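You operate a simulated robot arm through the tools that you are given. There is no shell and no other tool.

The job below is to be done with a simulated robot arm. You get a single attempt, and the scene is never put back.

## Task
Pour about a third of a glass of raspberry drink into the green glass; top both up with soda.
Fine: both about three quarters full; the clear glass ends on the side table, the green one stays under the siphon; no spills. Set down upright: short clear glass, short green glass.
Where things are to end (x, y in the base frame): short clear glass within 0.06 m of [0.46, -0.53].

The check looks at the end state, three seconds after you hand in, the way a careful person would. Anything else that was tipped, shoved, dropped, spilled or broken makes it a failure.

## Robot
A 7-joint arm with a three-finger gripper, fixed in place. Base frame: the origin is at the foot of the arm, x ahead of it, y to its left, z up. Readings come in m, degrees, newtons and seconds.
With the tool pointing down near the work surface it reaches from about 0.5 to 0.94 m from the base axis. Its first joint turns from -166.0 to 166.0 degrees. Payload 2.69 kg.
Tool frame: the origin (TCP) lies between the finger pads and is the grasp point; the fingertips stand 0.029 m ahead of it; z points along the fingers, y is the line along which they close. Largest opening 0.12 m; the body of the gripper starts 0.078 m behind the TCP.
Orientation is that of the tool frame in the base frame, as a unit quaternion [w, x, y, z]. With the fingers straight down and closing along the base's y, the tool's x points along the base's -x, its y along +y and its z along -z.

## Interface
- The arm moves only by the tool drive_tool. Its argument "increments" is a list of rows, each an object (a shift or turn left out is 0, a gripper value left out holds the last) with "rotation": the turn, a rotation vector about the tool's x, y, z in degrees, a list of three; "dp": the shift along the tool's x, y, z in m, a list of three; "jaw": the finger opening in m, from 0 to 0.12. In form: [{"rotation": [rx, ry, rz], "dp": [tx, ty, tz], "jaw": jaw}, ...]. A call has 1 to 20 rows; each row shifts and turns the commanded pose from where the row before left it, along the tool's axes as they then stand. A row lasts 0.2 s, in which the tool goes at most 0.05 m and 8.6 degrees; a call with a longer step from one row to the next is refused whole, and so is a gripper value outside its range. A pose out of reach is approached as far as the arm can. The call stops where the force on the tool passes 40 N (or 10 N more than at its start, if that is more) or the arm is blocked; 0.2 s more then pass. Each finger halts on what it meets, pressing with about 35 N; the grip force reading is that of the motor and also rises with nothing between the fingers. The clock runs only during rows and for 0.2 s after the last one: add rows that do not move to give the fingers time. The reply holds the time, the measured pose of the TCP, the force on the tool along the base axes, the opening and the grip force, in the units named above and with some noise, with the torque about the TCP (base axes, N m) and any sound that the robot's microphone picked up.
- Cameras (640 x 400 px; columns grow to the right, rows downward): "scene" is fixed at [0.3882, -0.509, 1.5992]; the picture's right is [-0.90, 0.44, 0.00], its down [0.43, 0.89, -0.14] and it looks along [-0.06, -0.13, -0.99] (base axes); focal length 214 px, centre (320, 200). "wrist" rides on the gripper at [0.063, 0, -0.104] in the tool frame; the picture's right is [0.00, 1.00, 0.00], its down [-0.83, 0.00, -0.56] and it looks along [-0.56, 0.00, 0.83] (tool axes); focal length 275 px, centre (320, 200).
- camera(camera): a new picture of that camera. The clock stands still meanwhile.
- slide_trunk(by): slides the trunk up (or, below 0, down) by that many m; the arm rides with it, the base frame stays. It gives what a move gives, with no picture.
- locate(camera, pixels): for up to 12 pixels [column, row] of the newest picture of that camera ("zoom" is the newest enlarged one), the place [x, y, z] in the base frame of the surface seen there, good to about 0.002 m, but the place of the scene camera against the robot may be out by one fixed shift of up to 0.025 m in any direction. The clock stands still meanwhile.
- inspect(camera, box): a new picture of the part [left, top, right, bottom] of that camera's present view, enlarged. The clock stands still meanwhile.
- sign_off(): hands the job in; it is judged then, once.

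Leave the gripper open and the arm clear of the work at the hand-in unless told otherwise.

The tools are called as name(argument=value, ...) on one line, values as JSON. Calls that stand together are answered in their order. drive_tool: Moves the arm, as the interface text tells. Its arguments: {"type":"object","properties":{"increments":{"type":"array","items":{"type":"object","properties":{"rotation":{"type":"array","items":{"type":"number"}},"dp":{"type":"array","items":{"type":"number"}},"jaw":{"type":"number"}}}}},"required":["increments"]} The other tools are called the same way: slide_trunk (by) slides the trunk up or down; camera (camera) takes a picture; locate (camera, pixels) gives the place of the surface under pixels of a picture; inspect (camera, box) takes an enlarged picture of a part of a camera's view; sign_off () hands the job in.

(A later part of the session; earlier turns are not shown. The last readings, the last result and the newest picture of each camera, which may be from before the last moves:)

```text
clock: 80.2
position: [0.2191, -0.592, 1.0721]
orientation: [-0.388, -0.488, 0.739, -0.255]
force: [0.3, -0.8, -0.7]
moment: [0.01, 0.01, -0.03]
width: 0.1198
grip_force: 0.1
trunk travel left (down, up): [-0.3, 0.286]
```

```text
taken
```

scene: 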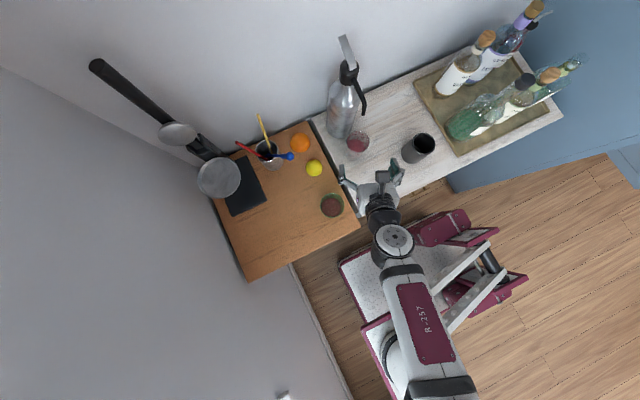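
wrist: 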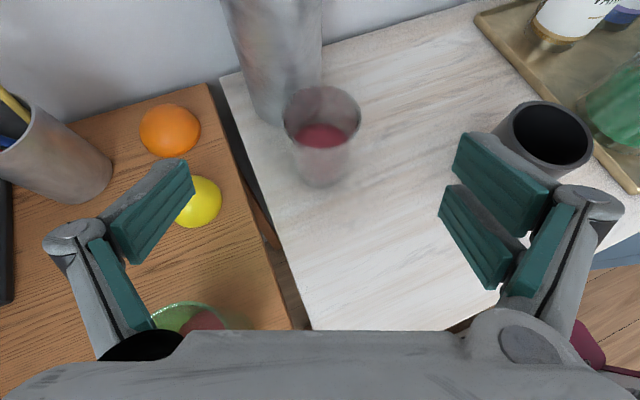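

The clear glass stands alone under the spout. I measure it against the spout tip in a zoomed scene view.

inspect(camera="scene", box=[320, 80, 400, 170])

inspect(camera="wrist", box=[260, 70, 380, 200])

locate(camera="zoom", pixels=[[190, 160], [424, 165], [310, 225], [315, 70], [310, 200], [290, 205], [340, 200], [340, 330]])

```text
4.44 times, centred on (360, 125) of scene
```

zoom: 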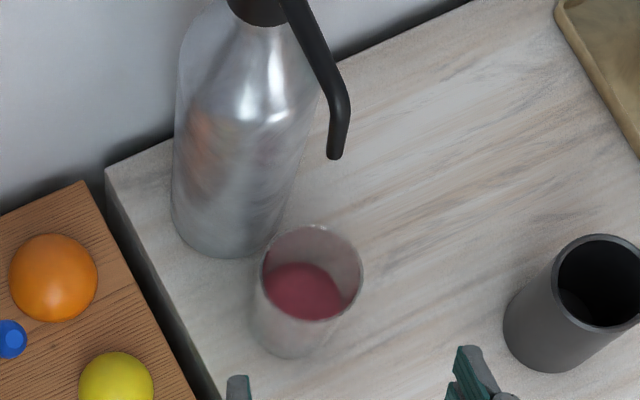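

```text
3.08 times, centred on (320, 135) of wrist
```

zoom: 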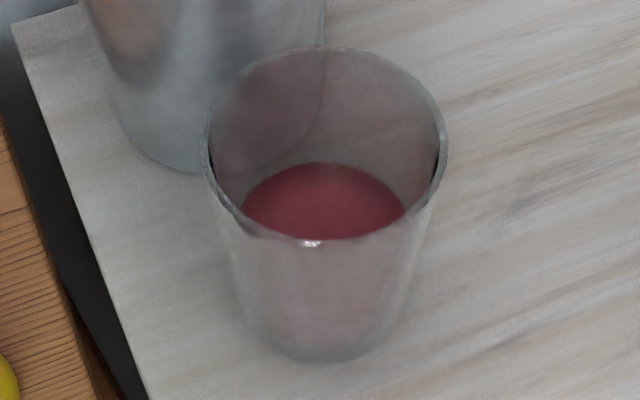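

```text
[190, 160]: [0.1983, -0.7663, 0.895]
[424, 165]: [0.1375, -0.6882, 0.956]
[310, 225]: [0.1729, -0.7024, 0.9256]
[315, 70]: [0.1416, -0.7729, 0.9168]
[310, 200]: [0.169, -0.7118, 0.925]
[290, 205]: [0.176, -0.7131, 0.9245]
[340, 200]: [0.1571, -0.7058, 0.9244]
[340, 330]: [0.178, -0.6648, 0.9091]
```

locate(camera="zoom", pixels=[[208, 155], [444, 155], [310, 241], [325, 50], [260, 225], [390, 220], [330, 358], [243, 300], [415, 300]])

camera(camera="scene")

locate(camera="scene", pixels=[[363, 113], [364, 111], [362, 115], [357, 143], [365, 135], [347, 138], [357, 152], [366, 145]])

```text
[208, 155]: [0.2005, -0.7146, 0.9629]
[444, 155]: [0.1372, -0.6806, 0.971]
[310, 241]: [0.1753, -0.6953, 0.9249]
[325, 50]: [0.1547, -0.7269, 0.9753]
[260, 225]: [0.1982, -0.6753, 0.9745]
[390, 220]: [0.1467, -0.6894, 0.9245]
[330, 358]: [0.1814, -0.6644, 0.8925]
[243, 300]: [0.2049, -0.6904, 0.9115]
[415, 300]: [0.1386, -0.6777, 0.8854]
```

```text
taken
```

scene: 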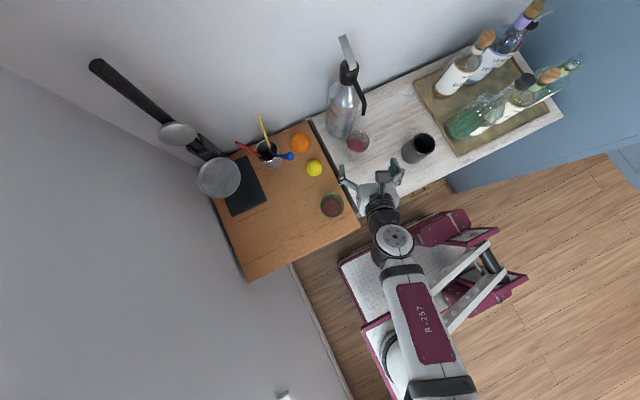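

```text
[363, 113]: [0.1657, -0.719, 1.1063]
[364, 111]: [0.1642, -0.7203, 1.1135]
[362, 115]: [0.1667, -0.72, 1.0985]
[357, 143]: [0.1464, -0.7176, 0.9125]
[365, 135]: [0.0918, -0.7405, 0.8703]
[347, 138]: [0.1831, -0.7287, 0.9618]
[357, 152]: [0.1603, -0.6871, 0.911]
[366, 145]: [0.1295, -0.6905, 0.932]
```

Glass centre is (0.171,-0.696), well under the spout tip (0.175,-0.708), with rim z≈0.974. Now I prepare to press the lever: raise the trunk 0.2 m for reach and height.

slide_trunk(by=0.2)

```text
clock: 82.3
position: [0.2175, -0.592, 1.2699]
orientation: [-0.388, -0.489, 0.738, -0.255]
force: [0.3, 0.0, 0.3]
moment: [0.01, -0.02, 0.01]
width: 0.12
grip_force: 0.0
trunk travel left (down, up): [-0.5, 0.086]
```

Now at z=1.27. I close the jaws, pitch to 45°, and approach above and in front of the lever at about (0.187,-0.76,1.30), to view it from close by.

drive_tool(increments=[{"rotation": [0, -5.1, 0], "jaw": 0.06}, {"rotation": [0, -5.1, 0], "jaw": 0.0}, {"dp": [0.0232, -0.0063, 0.0161], "jaw": 0.0}, {"dp": [0.0232, -0.0063, 0.0161]}, {"dp": [0.0232, -0.0063, 0.0161]}, {"dp": [0.0232, -0.0063, 0.0161]}, {"dp": [0.0232, -0.0063, 0.0161]}, {"dp": [0.0232, -0.0063, 0.0161]}, {"dp": [0, 0, 0]}])

camera(camera="wrist")

camera(camera="scene")

```text
clock: 84.3
position: [0.1867, -0.7598, 1.3006]
orientation: [-0.32, -0.51, 0.77, -0.211]
force: [0.7, 0.4, -0.2]
moment: [-0.01, 0.0, -0.04]
width: 0.0
grip_force: 28.5
trunk travel left (down, up): [-0.5, 0.086]
```

```text
taken
```

wrist: 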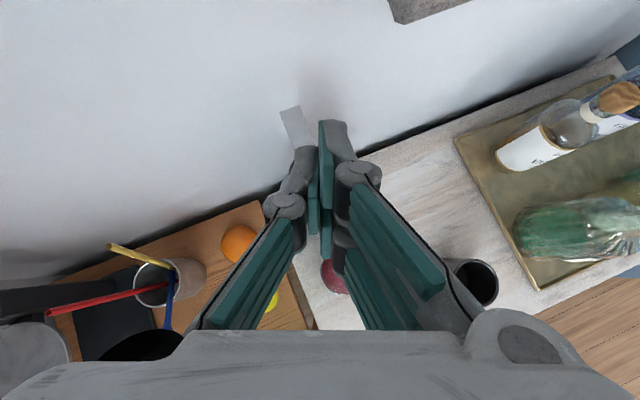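

```text
taken
```

scene: 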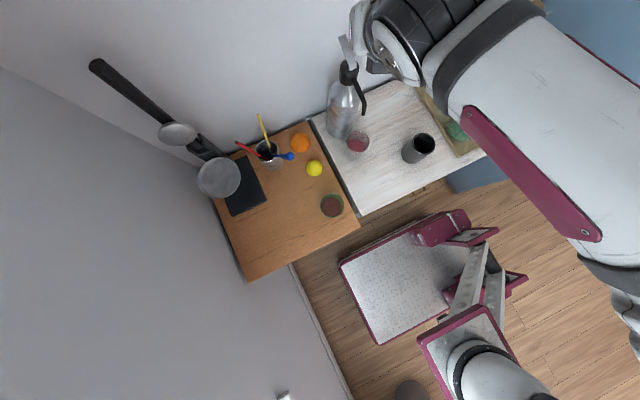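

The lever end shows at (292,120), just left of the closed fingertips. I locate the lever, the wall behind it, and the object at (425,8).

locate(camera="wrist", pixels=[[290, 112], [298, 130], [302, 142], [285, 118], [297, 112], [250, 100], [350, 60], [425, 8], [440, 5], [330, 128], [335, 285]])

inspect(camera="wrist", box=[240, 80, 400, 180])

```text
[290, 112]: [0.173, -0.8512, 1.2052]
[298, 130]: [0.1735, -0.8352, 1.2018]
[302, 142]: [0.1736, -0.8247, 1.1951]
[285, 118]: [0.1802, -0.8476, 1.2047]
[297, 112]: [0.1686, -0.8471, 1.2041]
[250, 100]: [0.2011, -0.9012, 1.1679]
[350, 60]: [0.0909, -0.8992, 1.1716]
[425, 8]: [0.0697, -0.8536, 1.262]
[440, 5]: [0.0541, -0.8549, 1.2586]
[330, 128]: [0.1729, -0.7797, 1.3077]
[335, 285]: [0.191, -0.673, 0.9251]
```

```text
4.00 times, centred on (320, 130) of wrist
```

zoom: 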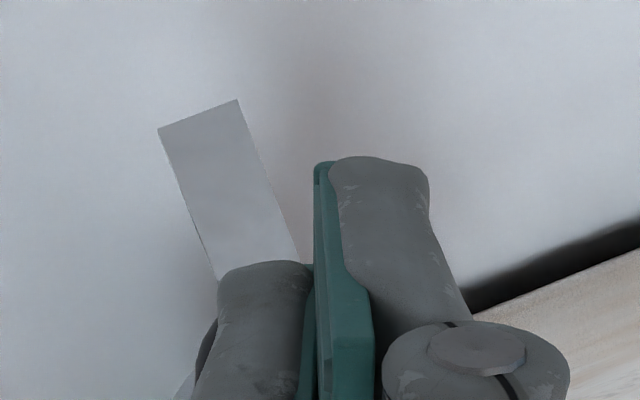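

The lever's top face runs along x≈0.1745 from y≈-0.79 to -0.853 at z≈1.19–1.205; wall at y≈-0.90; something wall-mounted at x≤0.07, clear of us. I move the closed fingertips above the rear part of the lever (TCP to (0.180,-0.825,1.252)).

drive_tool(increments=[{"dp": [0.0033, -0.0065, 0.0262]}, {"dp": [0.0033, -0.0065, 0.0262]}, {"dp": [0.0033, -0.0065, 0.0262]}, {"dp": [0, 0, 0]}])

camera(camera="wrist")

inspect(camera="scene", box=[310, 20, 430, 170])

```text
clock: 85.3
position: [0.1804, -0.8263, 1.2523]
orientation: [-0.321, -0.51, 0.77, -0.211]
force: [-0.3, 0.1, 0.6]
moment: [0.0, 0.0, 0.02]
width: 0.0
grip_force: 28.3
trunk travel left (down, up): [-0.5, 0.086]
```

```text
taken
```

wrist: 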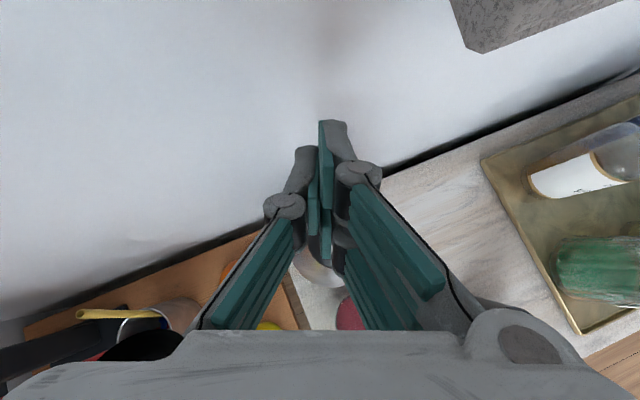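

```text
2.67 times, centred on (370, 95) of scene
```

zoom: 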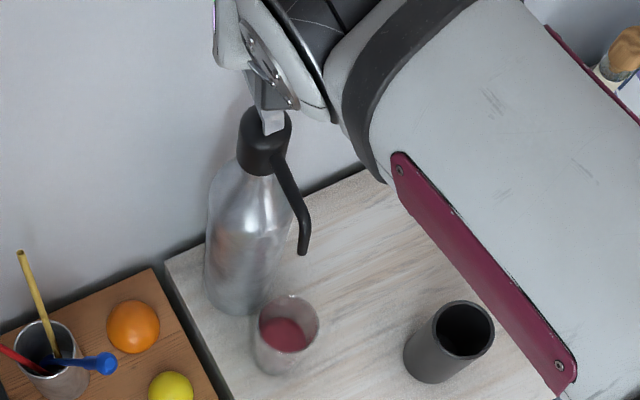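

Fingers are above the lever; the glass is visible in the scene view for monitoring. I lower in 2 mm steps for 10 mm and watch for contact.

drive_tool(increments=[{"dp": [-0.00141, 0, 0.00141]}, {"dp": [-0.00141, 0, 0.00141]}, {"dp": [-0.00141, 0, 0.00141]}, {"dp": [-0.00141, 0, 0.00141]}, {"dp": [-0.00141, 0, 0.00141]}])

```text
clock: 86.5
position: [0.1799, -0.8257, 1.2416]
orientation: [-0.321, -0.509, 0.77, -0.211]
force: [-0.3, -0.1, 0.4]
moment: [0.01, -0.02, -0.04]
width: 0.0001
grip_force: 28.6
trunk travel left (down, up): [-0.5, 0.086]
```

No contact yet at 1.2416. I lower another 8 mm in 2 mm steps.

drive_tool(increments=[{"dp": [-0.00141, 0, 0.00141]}, {"dp": [-0.00141, 0, 0.00141]}, {"dp": [-0.00141, 0, 0.00141]}, {"dp": [-0.00141, 0, 0.00141]}])

```text
clock: 87.5
position: [0.1796, -0.8245, 1.2348]
orientation: [-0.32, -0.509, 0.771, -0.211]
force: [1.0, -0.3, 0.1]
moment: [0.0, 0.01, 0.01]
width: 0.0
grip_force: 28.6
trunk travel left (down, up): [-0.5, 0.086]
```

Still no contact at 1.2348. Next 6 mm in 2 mm steps.

drive_tool(increments=[{"dp": [-0.00141, 0, 0.00141]}, {"dp": [-0.00141, 0, 0.00141]}, {"dp": [-0.00141, 0, 0.00141]}])

```text
clock: 88.3
position: [0.1804, -0.8255, 1.2291]
orientation: [-0.32, -0.509, 0.771, -0.21]
force: [0.0, -0.5, 1.9]
moment: [-0.01, 0.01, -0.01]
width: 0.0
grip_force: 28.9
trunk travel left (down, up): [-0.5, 0.086]
```

Force is 1.9 N up: contact may be starting. I lower 2 mm more.

drive_tool(increments=[{"dp": [-0.00141, 0, 0.00141]}])

inspect(camera="scene", box=[320, 80, 400, 170])

```text
clock: 88.7
position: [0.1786, -0.8245, 1.2279]
orientation: [-0.321, -0.51, 0.77, -0.211]
force: [0.1, -1.0, 3.1]
moment: [-0.02, -0.02, -0.02]
width: 0.0
grip_force: 28.4
trunk travel left (down, up): [-0.5, 0.086]
```

```text
4.44 times, centred on (360, 125) of scene
```

zoom: 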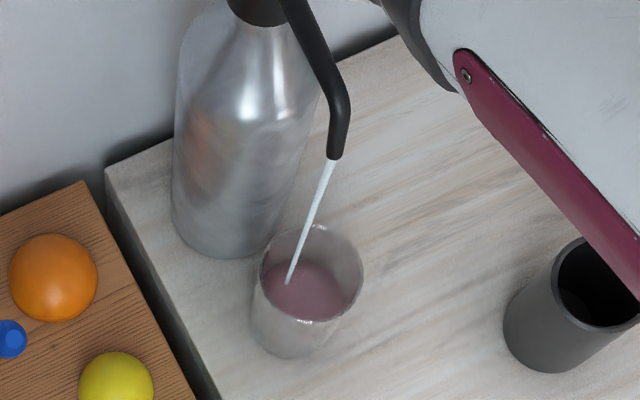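

Soda is flowing, a thin jet landing inside the glass. I measure the level now (zoom (320,285), (335,300), (275,290)).

locate(camera="zoom", pixels=[[320, 285], [335, 300], [275, 290], [310, 305], [315, 270]])

```text
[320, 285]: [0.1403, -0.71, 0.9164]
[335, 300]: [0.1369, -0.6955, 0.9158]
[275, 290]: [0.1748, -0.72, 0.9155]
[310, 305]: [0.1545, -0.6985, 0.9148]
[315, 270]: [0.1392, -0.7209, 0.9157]
```

Level is 0.0447 m above the counter; target about 0.0725 m (three quarters). I hold the press for one row pair (about 0.6 s) and re-measure.

drive_tool(increments=[{"dp": [0, 0, 0]}, {"dp": [0, 0, 0]}])

inspect(camera="scene", box=[320, 80, 400, 170])

locate(camera="zoom", pixels=[[320, 285], [335, 295], [275, 285], [310, 300], [315, 265]])

```text
clock: 89.3
position: [0.1798, -0.8238, 1.2271]
orientation: [-0.321, -0.509, 0.77, -0.211]
force: [-0.5, -0.5, 3.5]
moment: [-0.01, 0.04, 0.04]
width: 0.0
grip_force: 28.7
trunk travel left (down, up): [-0.5, 0.086]
```

```text
4.44 times, centred on (360, 125) of scene
```

zoom: 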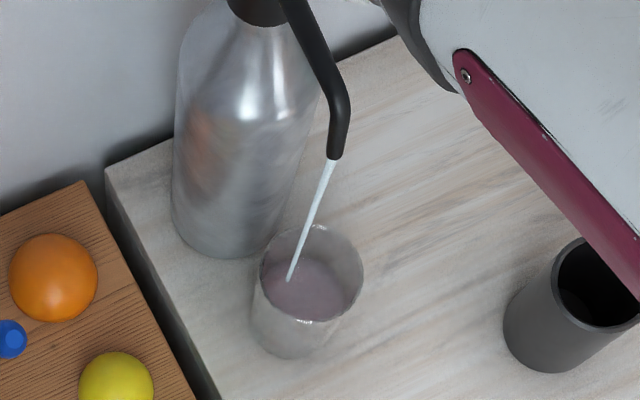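

```text
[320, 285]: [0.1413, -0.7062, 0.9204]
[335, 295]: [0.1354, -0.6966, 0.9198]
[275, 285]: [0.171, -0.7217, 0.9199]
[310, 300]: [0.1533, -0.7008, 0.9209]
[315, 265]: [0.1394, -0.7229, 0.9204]
```

It rises about 7.7 mm/s. Needed: about 23 mm more. I hold for 9 rows (2.0 s) and re-measure.

drive_tool(increments=[{"dp": [0, 0, 0]}, {"dp": [0, 0, 0]}, {"dp": [0, 0, 0]}, {"dp": [0, 0, 0]}, {"dp": [0, 0, 0]}, {"dp": [0, 0, 0]}, {"dp": [0, 0, 0]}, {"dp": [0, 0, 0]}, {"dp": [0, 0, 0]}])

inspect(camera="scene", box=[320, 80, 400, 170])

locate(camera="zoom", pixels=[[320, 285], [335, 285], [275, 280], [310, 295], [315, 260], [345, 250], [320, 319], [266, 245]])

```text
clock: 91.3
position: [0.1793, -0.8258, 1.2262]
orientation: [-0.32, -0.509, 0.771, -0.21]
force: [-0.6, -0.2, 4.1]
moment: [0.03, 0.01, -0.02]
width: 0.0001
grip_force: 28.6
trunk travel left (down, up): [-0.5, 0.086]
```

```text
4.44 times, centred on (360, 125) of scene
```

zoom: 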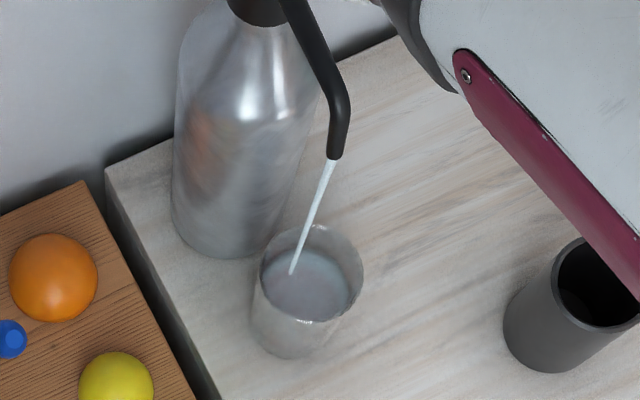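

```text
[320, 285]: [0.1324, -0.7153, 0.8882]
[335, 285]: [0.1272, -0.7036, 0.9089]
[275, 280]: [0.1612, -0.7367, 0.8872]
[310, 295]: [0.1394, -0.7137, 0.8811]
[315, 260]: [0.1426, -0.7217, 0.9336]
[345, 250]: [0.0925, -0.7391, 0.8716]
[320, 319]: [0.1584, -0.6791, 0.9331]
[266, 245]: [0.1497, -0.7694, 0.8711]
```

The mixture has become pale so depth reads through it in places. I zoom in tighter to see the level ring against the glass rim.

inspect(camera="scene", box=[340, 125, 372, 162])

```text
10.81 times, centred on (356, 144) of scene
```

zoom: 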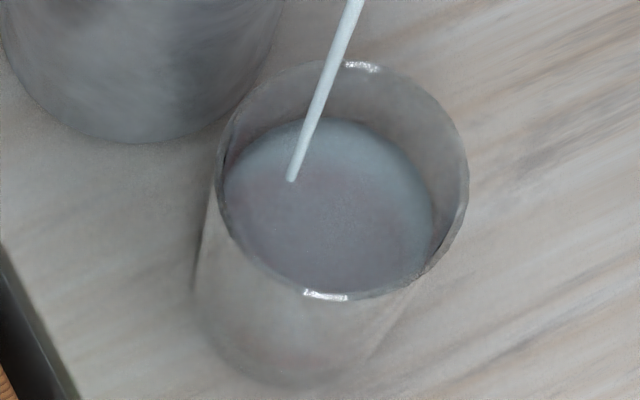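

I locate several points on the liquid surface and along its back edge in this zoom.

locate(camera="zoom", pixels=[[340, 130], [370, 140], [400, 165], [250, 150], [235, 190], [425, 200], [420, 240], [300, 270], [340, 285], [260, 240], [345, 62], [330, 298]])

```text
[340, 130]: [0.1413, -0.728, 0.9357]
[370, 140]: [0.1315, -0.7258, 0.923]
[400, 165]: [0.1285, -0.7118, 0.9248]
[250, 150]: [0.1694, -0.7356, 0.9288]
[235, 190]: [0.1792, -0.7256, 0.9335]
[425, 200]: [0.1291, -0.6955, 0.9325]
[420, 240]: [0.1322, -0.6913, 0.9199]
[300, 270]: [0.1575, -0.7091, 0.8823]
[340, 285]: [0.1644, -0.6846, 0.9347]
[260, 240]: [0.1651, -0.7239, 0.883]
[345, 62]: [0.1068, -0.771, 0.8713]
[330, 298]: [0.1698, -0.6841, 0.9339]
```

The surface points agree on about 0.0647 m above the counter (about 65% full), matching a steady 7.7 mm/s. Target is +8 mm. I hold 4 more rows (0.8 s) and then release by raising the fingers 2.5 cm.

drive_tool(increments=[{"dp": [0, 0, 0]}, {"dp": [0, 0, 0]}, {"dp": [0, 0, 0]}, {"dp": [0, 0, 0]}, {"dp": [0.0085, 0, -0.0085]}, {"dp": [0.0085, 0, -0.0085]}, {"dp": [0, 0, 0]}])

inspect(camera="scene", box=[340, 125, 372, 162])

locate(camera="zoom", pixels=[[340, 115], [340, 130], [370, 140], [400, 165], [250, 150], [235, 190], [300, 200], [350, 200], [340, 280], [260, 240], [425, 200], [300, 260]])

```text
clock: 92.9
position: [0.1789, -0.827, 1.2518]
orientation: [-0.32, -0.51, 0.77, -0.211]
force: [0.5, -0.1, -0.3]
moment: [0.03, -0.02, -0.03]
width: 0.0003
grip_force: 28.4
trunk travel left (down, up): [-0.5, 0.086]
```

```text
10.81 times, centred on (356, 144) of scene
```

zoom: 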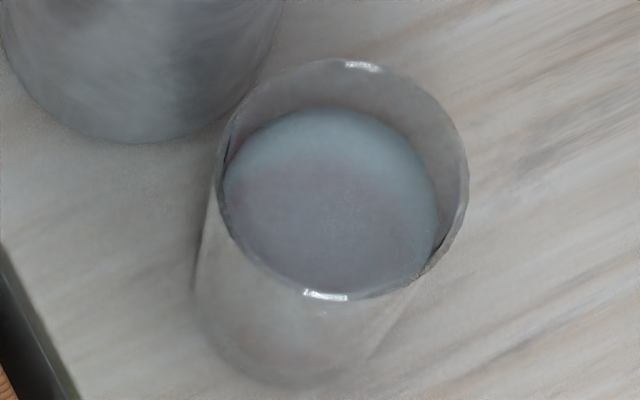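

```text
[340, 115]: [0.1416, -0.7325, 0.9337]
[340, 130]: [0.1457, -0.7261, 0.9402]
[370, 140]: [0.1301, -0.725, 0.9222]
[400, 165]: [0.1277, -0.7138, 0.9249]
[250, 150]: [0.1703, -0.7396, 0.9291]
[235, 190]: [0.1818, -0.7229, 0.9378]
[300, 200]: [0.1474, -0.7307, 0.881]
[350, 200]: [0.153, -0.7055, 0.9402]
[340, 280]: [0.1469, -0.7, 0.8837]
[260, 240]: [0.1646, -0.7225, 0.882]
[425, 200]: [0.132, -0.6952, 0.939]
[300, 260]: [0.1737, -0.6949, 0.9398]
```

Flow stopped. The surface now reads about 0.9402 (scene frame). I check rim points in the same zoom for the freeboard.

locate(camera="zoom", pixels=[[362, 67], [325, 295], [463, 180], [220, 170], [450, 130], [240, 110], [300, 68], [345, 165], [355, 220], [320, 240], [410, 230], [280, 160]])

```text
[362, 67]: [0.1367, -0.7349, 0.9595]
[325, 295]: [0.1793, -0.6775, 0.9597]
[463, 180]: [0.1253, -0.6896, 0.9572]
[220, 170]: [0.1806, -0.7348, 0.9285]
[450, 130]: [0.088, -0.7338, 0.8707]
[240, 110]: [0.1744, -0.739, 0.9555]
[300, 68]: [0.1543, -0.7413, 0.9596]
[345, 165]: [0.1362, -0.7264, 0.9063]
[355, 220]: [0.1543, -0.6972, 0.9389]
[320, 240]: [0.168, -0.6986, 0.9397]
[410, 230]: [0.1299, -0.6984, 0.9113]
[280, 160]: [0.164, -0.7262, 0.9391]
```

Freeboard is 0.020 m of a ~0.089 m glass: about three quarters full. I lift away from the lever and back off to (0.2175,-0.592,1.29), pitch back to 35° and open the jaws.

drive_tool(increments=[{"dp": [0.0141, 0, -0.0141]}, {"dp": [0.0141, 0, -0.0141]}, {"dp": [-0.0204, 0.0071, -0.0204]}, {"dp": [-0.0204, 0.0071, -0.0204]}, {"dp": [-0.0204, 0.0071, -0.0204]}, {"dp": [-0.0204, 0.0071, -0.0204]}, {"dp": [-0.0204, 0.0071, -0.0204]}, {"dp": [-0.0204, 0.0071, -0.0204]}, {"dp": [-0.0204, 0.0071, -0.0204]}, {"dp": [-0.0204, 0.0071, -0.0204]}, {"rotation": [0, 5.1, 0], "jaw": 0.06}, {"rotation": [0, 5.1, 0], "jaw": 0.12}, {"dp": [0, 0, 0], "jaw": 0.12}])

slide_trunk(by=-0.2)

camera(camera="wrist")

camera(camera="scene")

```text
clock: 95.7
position: [0.2186, -0.5905, 1.2899]
orientation: [-0.388, -0.489, 0.739, -0.255]
force: [-0.8, 0.0, 0.7]
moment: [0.01, 0.0, 0.02]
width: 0.1199
grip_force: 0.1
trunk travel left (down, up): [-0.5, 0.086]
```

```text
clock: 97.9
position: [0.2179, -0.5904, 1.0905]
orientation: [-0.387, -0.489, 0.739, -0.255]
force: [0.6, 0.3, -0.1]
moment: [0.01, 0.02, -0.01]
width: 0.1197
grip_force: 0.1
trunk travel left (down, up): [-0.3, 0.286]
```

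```text
taken
```

wrist: 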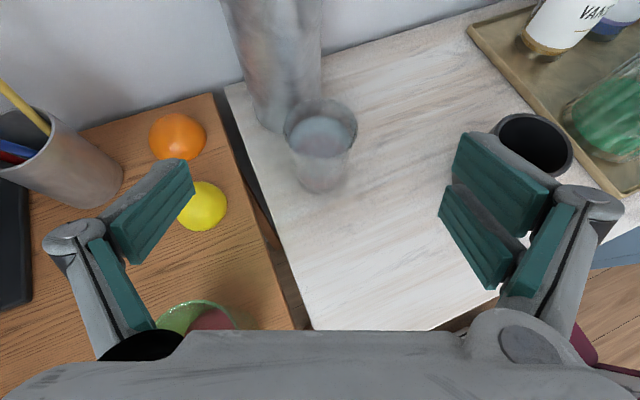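

```text
taken
```

scene: 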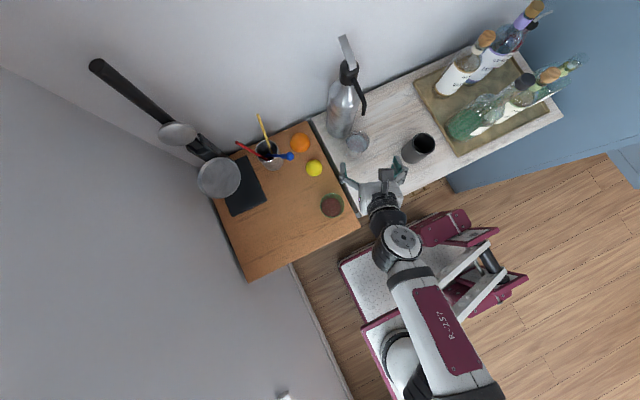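

The arm is back in front. I check the clear glass's level from this oblique wrist view.

inspect(camera="wrist", box=[260, 80, 380, 200])

locate(camera="zoom", pixels=[[315, 150], [300, 170], [340, 160], [330, 190], [290, 140], [222, 130], [414, 130], [310, 207], [320, 60], [350, 130], [330, 310], [240, 240]])

```text
3.33 times, centred on (320, 140) of wrist
```

zoom: 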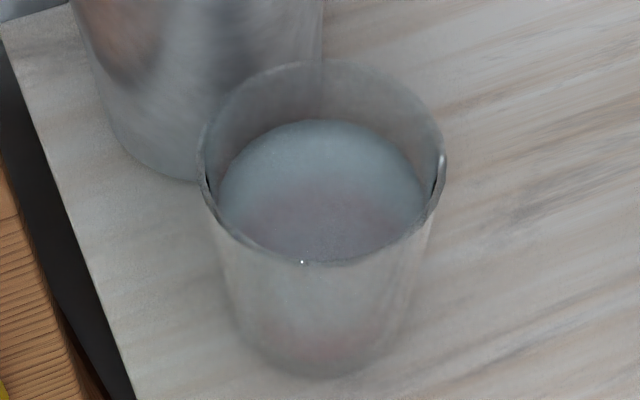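

```text
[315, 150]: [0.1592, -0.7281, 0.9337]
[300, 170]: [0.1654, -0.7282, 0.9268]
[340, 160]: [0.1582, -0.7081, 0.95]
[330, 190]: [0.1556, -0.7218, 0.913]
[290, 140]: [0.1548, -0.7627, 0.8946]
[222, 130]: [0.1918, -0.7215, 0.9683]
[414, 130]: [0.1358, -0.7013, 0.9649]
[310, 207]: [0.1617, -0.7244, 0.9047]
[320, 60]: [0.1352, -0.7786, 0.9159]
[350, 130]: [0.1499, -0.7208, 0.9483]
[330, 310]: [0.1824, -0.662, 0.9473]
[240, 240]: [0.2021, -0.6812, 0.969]
```

The level reads 0.950 in the wrist frame (rim ≈0.972): about 70–72% by volume, slightly short. I'll add a short extra squirt (~0.4 s, ≈3 mm). I raise the trunk again and return above the lever.

slide_trunk(by=0.2)

drive_tool(increments=[{"rotation": [0, -5.1, 0], "jaw": 0.06}, {"rotation": [0, -5.1, 0], "jaw": 0.0}, {"dp": [0.0204, -0.0071, 0.0204], "jaw": 0.0}, {"dp": [0.0204, -0.0071, 0.0204]}, {"dp": [0.0204, -0.0071, 0.0204]}, {"dp": [0.0204, -0.0071, 0.0204]}, {"dp": [0.0204, -0.0071, 0.0204]}, {"dp": [0.0204, -0.0071, 0.0204]}, {"dp": [0.0204, -0.0071, 0.0204]}, {"dp": [0.0204, -0.0071, 0.0204]}, {"dp": [0, 0, 0]}])

```text
clock: 100.1
position: [0.2196, -0.5903, 1.2893]
orientation: [-0.387, -0.489, 0.739, -0.255]
force: [0.2, 0.8, 0.3]
moment: [0.02, 0.01, -0.01]
width: 0.1196
grip_force: 0.1
trunk travel left (down, up): [-0.5, 0.086]
```

```text
clock: 102.5
position: [0.1797, -0.8258, 1.2912]
orientation: [-0.32, -0.51, 0.77, -0.211]
force: [0.0, -0.8, -0.6]
moment: [0.04, 0.01, 0.03]
width: 0.0
grip_force: 28.2
trunk travel left (down, up): [-0.5, 0.086]
```

Back above the lever at z=1.291. I lower to about 1.2365 (still ~7 mm above the flow point at ≈1.2295).

drive_tool(increments=[{"dp": [-0.0096, 0, 0.0096]}, {"dp": [-0.0096, 0, 0.0096]}, {"dp": [-0.0096, 0, 0.0096]}, {"dp": [-0.0096, 0, 0.0096]}, {"dp": [0, 0, 0]}])

```text
clock: 103.7
position: [0.1798, -0.8258, 1.236]
orientation: [-0.321, -0.509, 0.77, -0.21]
force: [-1.1, -0.1, -0.9]
moment: [0.0, 0.03, 0.04]
width: 0.0
grip_force: 28.4
trunk travel left (down, up): [-0.5, 0.086]
```

At 1.236. I press for about 0.4 s (down to 1.2275, hold one row) and lift off.

drive_tool(increments=[{"dp": [-0.00424, 0, 0.00424]}, {"dp": [-0.00177, 0, 0.00177]}, {"dp": [0, 0, 0]}, {"dp": [0.0085, 0, -0.0085]}, {"dp": [0.0085, 0, -0.0085]}, {"dp": [0, 0, 0]}])

inspect(camera="scene", box=[340, 125, 372, 162])

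locate(camera="zoom", pixels=[[340, 115], [340, 130], [350, 200], [355, 220], [300, 260], [235, 190], [425, 200], [280, 160], [320, 240], [362, 67], [325, 295], [300, 68]])

```text
clock: 105.1
position: [0.1796, -0.8248, 1.2511]
orientation: [-0.32, -0.51, 0.77, -0.21]
force: [0.4, -0.3, 0.0]
moment: [-0.01, 0.0, 0.03]
width: 0.0002
grip_force: 29.3
trunk travel left (down, up): [-0.5, 0.086]
```

```text
10.81 times, centred on (356, 144) of scene
```

zoom: 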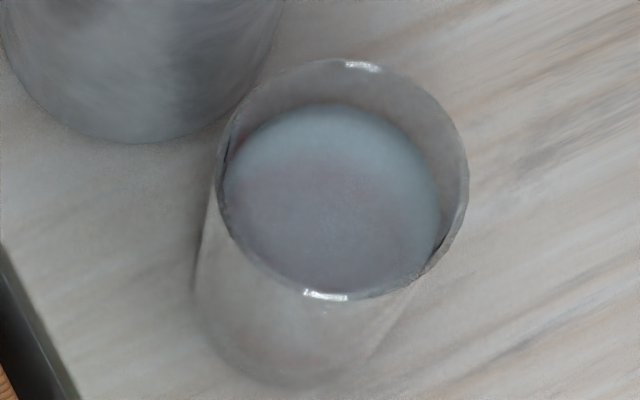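

```text
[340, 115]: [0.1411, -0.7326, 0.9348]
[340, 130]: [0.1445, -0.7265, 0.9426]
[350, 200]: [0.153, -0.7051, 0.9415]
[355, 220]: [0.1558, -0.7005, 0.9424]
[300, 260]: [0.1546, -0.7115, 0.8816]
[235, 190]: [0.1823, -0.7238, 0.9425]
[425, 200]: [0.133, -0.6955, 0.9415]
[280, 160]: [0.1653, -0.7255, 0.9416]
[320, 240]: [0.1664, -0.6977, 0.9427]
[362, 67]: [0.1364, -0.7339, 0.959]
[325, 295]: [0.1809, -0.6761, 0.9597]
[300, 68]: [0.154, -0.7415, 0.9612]
```

The surface is now at 0.942 (scene), about 0.071 m up: about 75% full. I lift away and return to the front position, opening the jaws, then lower the trunk.

drive_tool(increments=[{"dp": [0.0141, 0, -0.0141]}, {"dp": [0.0141, 0, -0.0141]}, {"dp": [-0.0204, 0.0071, -0.0204]}, {"dp": [-0.0204, 0.0071, -0.0204]}, {"dp": [-0.0204, 0.0071, -0.0204]}, {"dp": [-0.0204, 0.0071, -0.0204]}, {"dp": [-0.0204, 0.0071, -0.0204]}, {"dp": [-0.0204, 0.0071, -0.0204]}, {"dp": [-0.0204, 0.0071, -0.0204]}, {"dp": [-0.0204, 0.0071, -0.0204]}, {"rotation": [0, 5.1, 0], "jaw": 0.06}, {"rotation": [0, 5.1, 0], "jaw": 0.12}, {"dp": [0, 0, 0], "jaw": 0.12}])

slide_trunk(by=-0.2)

```text
clock: 107.9
position: [0.2184, -0.5913, 1.2916]
orientation: [-0.387, -0.489, 0.738, -0.256]
force: [-0.3, -0.7, 0.3]
moment: [0.04, -0.01, 0.02]
width: 0.1199
grip_force: 0.0
trunk travel left (down, up): [-0.5, 0.086]
```

```text
clock: 110.0
position: [0.2169, -0.5911, 1.0903]
orientation: [-0.387, -0.489, 0.739, -0.255]
force: [-0.4, 0.5, 0.6]
moment: [0.02, 0.01, 0.02]
width: 0.12
grip_force: 0.0
trunk travel left (down, up): [-0.3, 0.286]
```

Now I retrace the retreat: descend 0.17 m at this spot to TCP z≈0.92, well in front of the glass.

drive_tool(increments=[{"dp": [-0.0233, 0, 0.0162]}, {"dp": [-0.0233, 0, 0.0162]}, {"dp": [-0.0233, 0, 0.0162]}, {"dp": [-0.0233, 0, 0.0162]}, {"dp": [-0.0233, 0, 0.0162]}, {"dp": [-0.0231, 0, 0.016]}, {"dp": [0, 0, 0]}])

camera(camera="wrist")

camera(camera="scene")

```text
clock: 111.7
position: [0.2178, -0.5894, 0.9209]
orientation: [-0.387, -0.489, 0.739, -0.255]
force: [-0.6, 1.2, -1.0]
moment: [0.01, 0.02, 0.03]
width: 0.1199
grip_force: 0.1
trunk travel left (down, up): [-0.3, 0.286]
```

```text
taken
```

wrist: 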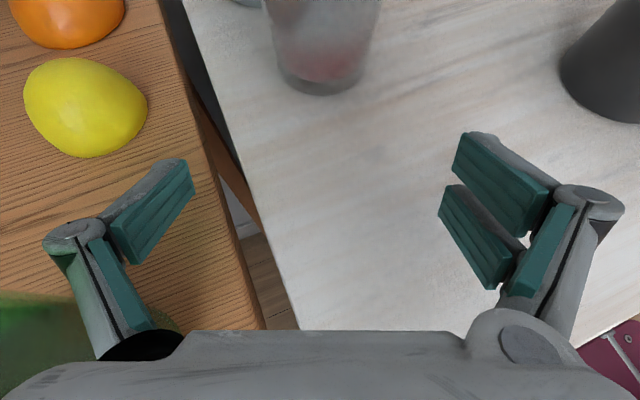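

```text
taken
```

scene: 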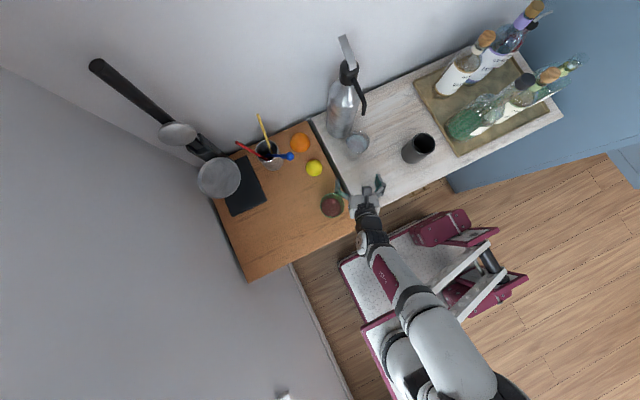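

The left side of the gripper looks close to the green glass. I zoom in on that area in the scene view before moving.

inspect(camera="scene", box=[310, 170, 400, 240])

```text
5.71 times, centred on (355, 205) of scene
```

zoom: 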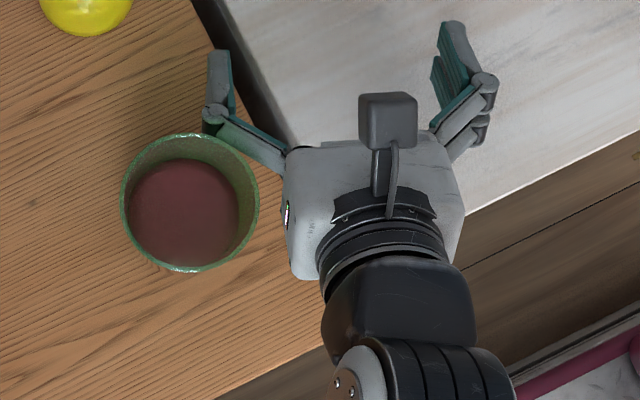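

The green glass has not moved (still at (332,205)); the finger is close but moving forward takes it away. I advance 0.114 m to surround the clear glass at (0.172,-0.694).

drive_tool(increments=[{"dp": [0.00814, 0.00014, 0.01173]}, {"dp": [0.00814, 0.00014, 0.01173]}, {"dp": [0.00814, 0.00014, 0.01173]}, {"dp": [0.00814, 0.00014, 0.01173]}, {"dp": [0.00814, 0.00014, 0.01173]}, {"dp": [0.00814, 0.00014, 0.01173]}, {"dp": [0.00814, 0.00014, 0.01173]}, {"dp": [0.00814, 0.00014, 0.01173]}, {"dp": [0, 0, 0]}])

camera(camera="wrist")

inspect(camera="scene", box=[310, 50, 430, 190])

```text
clock: 113.7
position: [0.1724, -0.6968, 0.9211]
orientation: [-0.387, -0.489, 0.739, -0.255]
force: [0.3, 0.0, -1.1]
moment: [0.01, 0.01, -0.01]
width: 0.12
grip_force: 0.0
trunk travel left (down, up): [-0.3, 0.286]
```

```text
taken
```

wrist: 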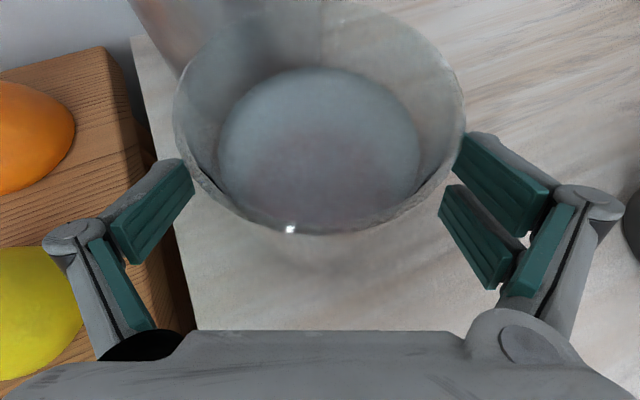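

```text
2.86 times, centred on (370, 120) of scene
```

zoom: 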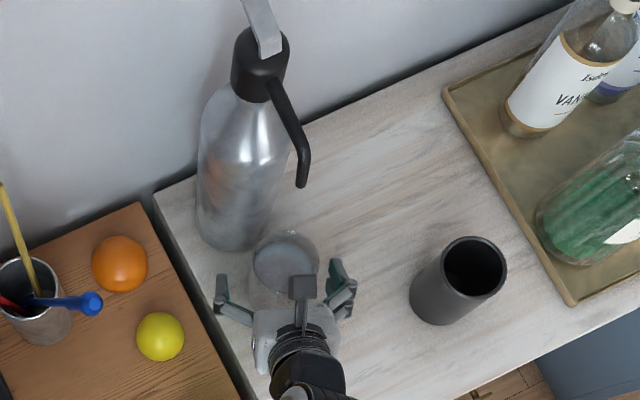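

The glass is between the fingers, about 3 mm nearer the palm than in the good grasp (rim bottom at row 233 vs 220). I back off 3 mm and close the jaws.

drive_tool(increments=[{"dp": [-0.0018, 0, -0.0026]}, {"dp": [0, 0, 0]}, {"jaw": 0.09}, {"jaw": 0.06}, {"jaw": 0.06}, {"jaw": 0.06}, {"jaw": 0.06}, {"jaw": 0.06}])

camera(camera="wrist")

```text
clock: 115.5
position: [0.1724, -0.6919, 0.9226]
orientation: [-0.387, -0.489, 0.738, -0.256]
force: [0.6, 1.1, 2.8]
moment: [-0.07, -0.19, -0.03]
width: 0.0679
grip_force: 34.7
trunk travel left (down, up): [-0.3, 0.286]
```

```text
taken
```

wrist: 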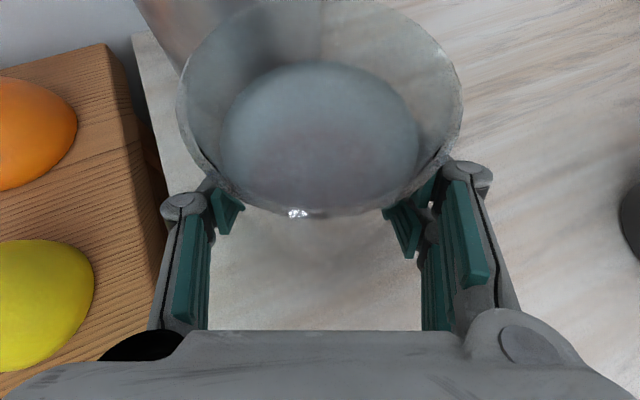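

Gripped at 0.0679 m as before. I lift slowly 2 cm and check for slip.

drive_tool(increments=[{"dp": [0.00205, 0, -0.0014]}, {"dp": [0.00205, 0, -0.0014]}, {"dp": [0.00205, 0, -0.0014]}, {"dp": [0.00328, 0, -0.0023]}, {"dp": [0.00328, 0, -0.0023]}, {"dp": [0.00328, 0, -0.0023]}, {"dp": [0, 0, 0]}])

camera(camera="wrist")

```text
clock: 117.0
position: [0.1744, -0.6931, 0.9422]
orientation: [-0.388, -0.489, 0.738, -0.256]
force: [0.1, -0.3, -4.8]
moment: [0.01, 0.01, 0.0]
width: 0.068
grip_force: 34.5
trunk travel left (down, up): [-0.3, 0.286]
```

```text
taken
```

wrist: 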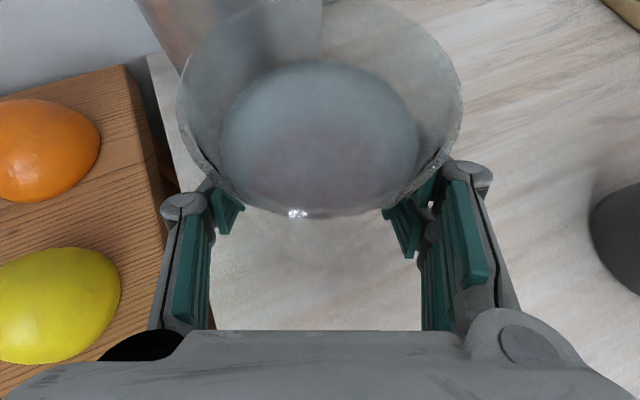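

Lifted with no slip. I retreat straight back (+y) 0.0925 m from under the spout.

drive_tool(increments=[{"dp": [-0.0027, 0.00201, -0.00389]}, {"dp": [-0.00539, 0.00402, -0.00777]}, {"dp": [-0.00539, 0.00402, -0.00777]}, {"dp": [-0.00539, 0.00402, -0.00777]}, {"dp": [-0.00539, 0.00402, -0.00777]}, {"dp": [-0.00539, 0.00402, -0.00777]}, {"dp": [-0.00539, 0.00402, -0.00777]}, {"dp": [-0.00539, 0.00402, -0.00777]}, {"dp": [-0.00539, 0.00402, -0.00777]}, {"dp": [-0.0027, 0.00201, -0.00389]}, {"dp": [0, 0, 0]}])

camera(camera="scene")

```text
clock: 119.5
position: [0.1736, -0.5994, 0.9413]
orientation: [-0.389, -0.488, 0.739, -0.254]
force: [-0.1, -0.6, -4.4]
moment: [0.02, 0.01, 0.01]
width: 0.068
grip_force: 35.1
trunk travel left (down, up): [-0.3, 0.286]
```

```text
taken
```

scene: 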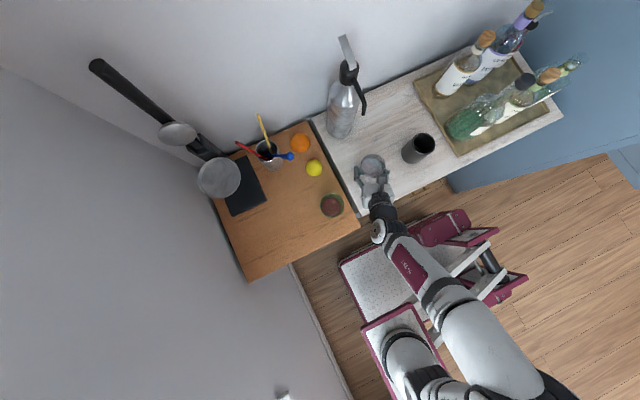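

Clear of the spout. I raise slowly by 0.12 m.

drive_tool(increments=[{"dp": [0.0041, 0, -0.0028]}, {"dp": [0.0082, 0, -0.0057]}, {"dp": [0.0082, 0, -0.0057]}, {"dp": [0.0082, 0, -0.0057]}, {"dp": [0.0082, 0, -0.0057]}, {"dp": [0.0082, 0, -0.0057]}, {"dp": [0.0082, 0, -0.0057]}, {"dp": [0.0082, 0, -0.0057]}, {"dp": [0.0082, 0, -0.0057]}, {"dp": [0.0082, 0, -0.0057]}, {"dp": [0.0082, 0, -0.0057]}, {"dp": [0.0082, 0, -0.0057]}, {"dp": [0.0041, 0, -0.0028]}, {"dp": [0, 0, 0]}])

drive_tool(increments=[{"rotation": [-2.06, 0, 1.42]}, {"rotation": [-4.11, 0, 2.845]}, {"rotation": [-4.11, 0, 2.845]}, {"rotation": [-4.11, 0, 2.845]}, {"rotation": [-4.11, 0, 2.845]}, {"rotation": [-4.11, 0, 2.845]}, {"rotation": [-4.11, 0, 2.845]}, {"rotation": [-4.11, 0, 2.845]}, {"rotation": [-2.06, 0, 1.42]}, {"dp": [0, 0, 0]}])

camera(camera="wrist")

```text
clock: 122.5
position: [0.1751, -0.5999, 1.0607]
orientation: [-0.388, -0.489, 0.739, -0.255]
force: [-0.5, -0.1, -4.6]
moment: [0.02, 0.0, 0.01]
width: 0.0677
grip_force: 34.5
trunk travel left (down, up): [-0.3, 0.286]
```

```text
clock: 124.7
position: [0.1739, -0.5995, 1.0607]
orientation: [-0.452, -0.206, 0.862, -0.107]
force: [-0.3, -0.3, -4.1]
moment: [0.01, -0.04, 0.0]
width: 0.0674
grip_force: 35.1
trunk travel left (down, up): [-0.3, 0.286]
```

```text
taken
```

wrist: 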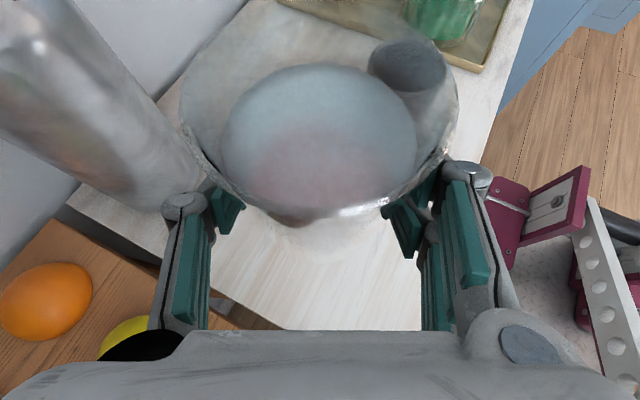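

Steady, no slip. I'll place the clear glass at about (0.48,-0.532) (2 cm from the nominal point, giving room for fetching the green glass). First half of the traverse, passing 5 cm above the green glass:

drive_tool(increments=[{"dp": [-0.0031, -0.00137, -0.00446]}, {"dp": [-0.00619, -0.00275, -0.00891]}, {"dp": [-0.00619, -0.00275, -0.00891]}, {"dp": [-0.00619, -0.00275, -0.00891]}, {"dp": [-0.00619, -0.00275, -0.00891]}, {"dp": [-0.00619, -0.00275, -0.00891]}, {"dp": [-0.00619, -0.00275, -0.00891]}, {"dp": [-0.00619, -0.00275, -0.00891]}, {"dp": [-0.00619, -0.00275, -0.00891]}, {"dp": [-0.00619, -0.00275, -0.00891]}, {"dp": [-0.00619, -0.00275, -0.00891]}, {"dp": [-0.00619, -0.00275, -0.00891]}, {"dp": [-0.00619, -0.00275, -0.00891]}, {"dp": [-0.00619, -0.00275, -0.00891]}, {"dp": [-0.0031, -0.00137, -0.00446]}])

drive_tool(increments=[{"dp": [-0.0031, -0.00137, -0.00446]}, {"dp": [-0.00619, -0.00275, -0.00891]}, {"dp": [-0.00619, -0.00275, -0.00891]}, {"dp": [-0.00619, -0.00275, -0.00891]}, {"dp": [-0.00619, -0.00275, -0.00891]}, {"dp": [-0.00619, -0.00275, -0.00891]}, {"dp": [-0.00619, -0.00275, -0.00891]}, {"dp": [-0.00619, -0.00275, -0.00891]}, {"dp": [-0.00619, -0.00275, -0.00891]}, {"dp": [-0.00619, -0.00275, -0.00891]}, {"dp": [-0.00619, -0.00275, -0.00891]}, {"dp": [-0.00619, -0.00275, -0.00891]}, {"dp": [-0.00619, -0.00275, -0.00891]}, {"dp": [-0.00619, -0.00275, -0.00891]}, {"dp": [-0.0031, -0.00137, -0.00446]}, {"dp": [0, 0, 0]}])

camera(camera="wrist")

camera(camera="scene")

```text
clock: 128.1
position: [0.2935, -0.5612, 1.0631]
orientation: [-0.449, -0.182, 0.87, -0.098]
force: [0.8, -1.1, -4.3]
moment: [0.01, 0.02, -0.05]
width: 0.0677
grip_force: 34.7
trunk travel left (down, up): [-0.3, 0.286]
stopped in row 15: the arm was blocked; the commanded pose is now the measured one
```

```text
clock: 129.4
position: [0.3373, -0.5663, 1.0772]
orientation: [-0.432, -0.167, 0.881, -0.098]
force: [7.2, 6.7, -4.1]
moment: [-0.32, 0.43, 0.11]
width: 0.0675
grip_force: 34.8
trunk travel left (down, up): [-0.3, 0.286]
stopped in row 6: the arm was blocked; the commanded pose is now the measured one
```

```text
taken
```

wrist: 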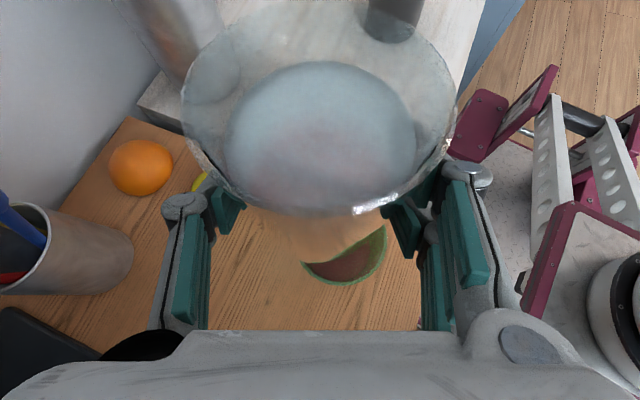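

```text
taken
```

scene: 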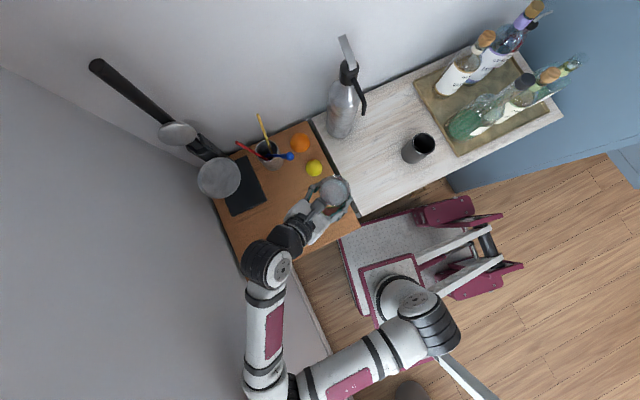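

The arm got blocked partway; the glass is still upright (tilt under 3°) and nothing spilled, but I shouldn't push on. The elbow swung far toward +x. I check the arm's position in the scene to see what it's touching.

locate(camera="scene", pixels=[[262, 380], [265, 330], [268, 265], [300, 385], [350, 370], [400, 340], [430, 325], [385, 285], [250, 355], [240, 340], [290, 300], [320, 380]])

inspect(camera="scene", box=[220, 160, 480, 400])

```text
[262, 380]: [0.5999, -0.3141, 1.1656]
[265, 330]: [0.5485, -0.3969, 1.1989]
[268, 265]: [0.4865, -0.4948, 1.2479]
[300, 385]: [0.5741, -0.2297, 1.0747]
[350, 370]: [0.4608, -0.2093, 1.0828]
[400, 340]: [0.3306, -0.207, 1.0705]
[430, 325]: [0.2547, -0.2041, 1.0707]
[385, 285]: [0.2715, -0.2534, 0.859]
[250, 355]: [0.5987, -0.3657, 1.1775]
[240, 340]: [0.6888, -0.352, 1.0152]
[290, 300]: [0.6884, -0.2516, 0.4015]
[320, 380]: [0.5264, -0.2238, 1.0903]
```

```text
1.67 times, centred on (350, 280) of scene
```

zoom: 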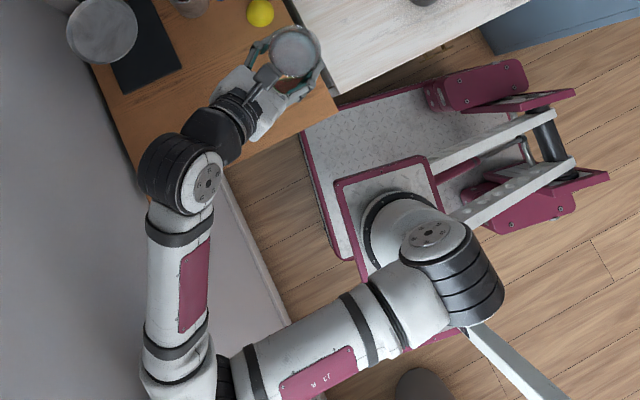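

The base plate of the arm seems to appear elsewhere in the picture than before, so I check whether the robot's base itself is displaced by locating its floor-level features now.

inspect(camera="scene", box=[330, 180, 540, 340])

locate(camera="scene", pixels=[[345, 260], [370, 240], [350, 300], [445, 213], [470, 205], [500, 213], [490, 240], [480, 270], [460, 255], [400, 225], [362, 270], [415, 256]])

```text
2.50 times, centred on (435, 260) of scene
```

zoom: 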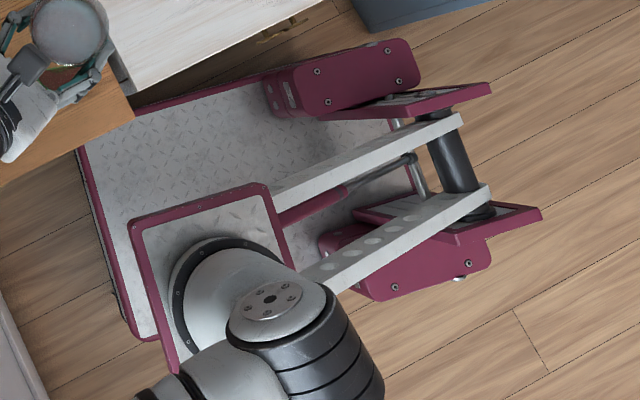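

```text
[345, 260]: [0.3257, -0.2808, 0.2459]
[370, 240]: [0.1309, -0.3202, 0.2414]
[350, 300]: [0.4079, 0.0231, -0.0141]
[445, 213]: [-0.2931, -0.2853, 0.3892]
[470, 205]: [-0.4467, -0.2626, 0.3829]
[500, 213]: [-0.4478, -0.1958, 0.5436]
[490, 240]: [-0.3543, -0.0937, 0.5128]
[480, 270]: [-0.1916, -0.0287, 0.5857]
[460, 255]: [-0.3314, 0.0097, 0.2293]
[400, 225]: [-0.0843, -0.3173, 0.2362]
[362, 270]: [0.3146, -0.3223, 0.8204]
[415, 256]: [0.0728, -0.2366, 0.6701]
```

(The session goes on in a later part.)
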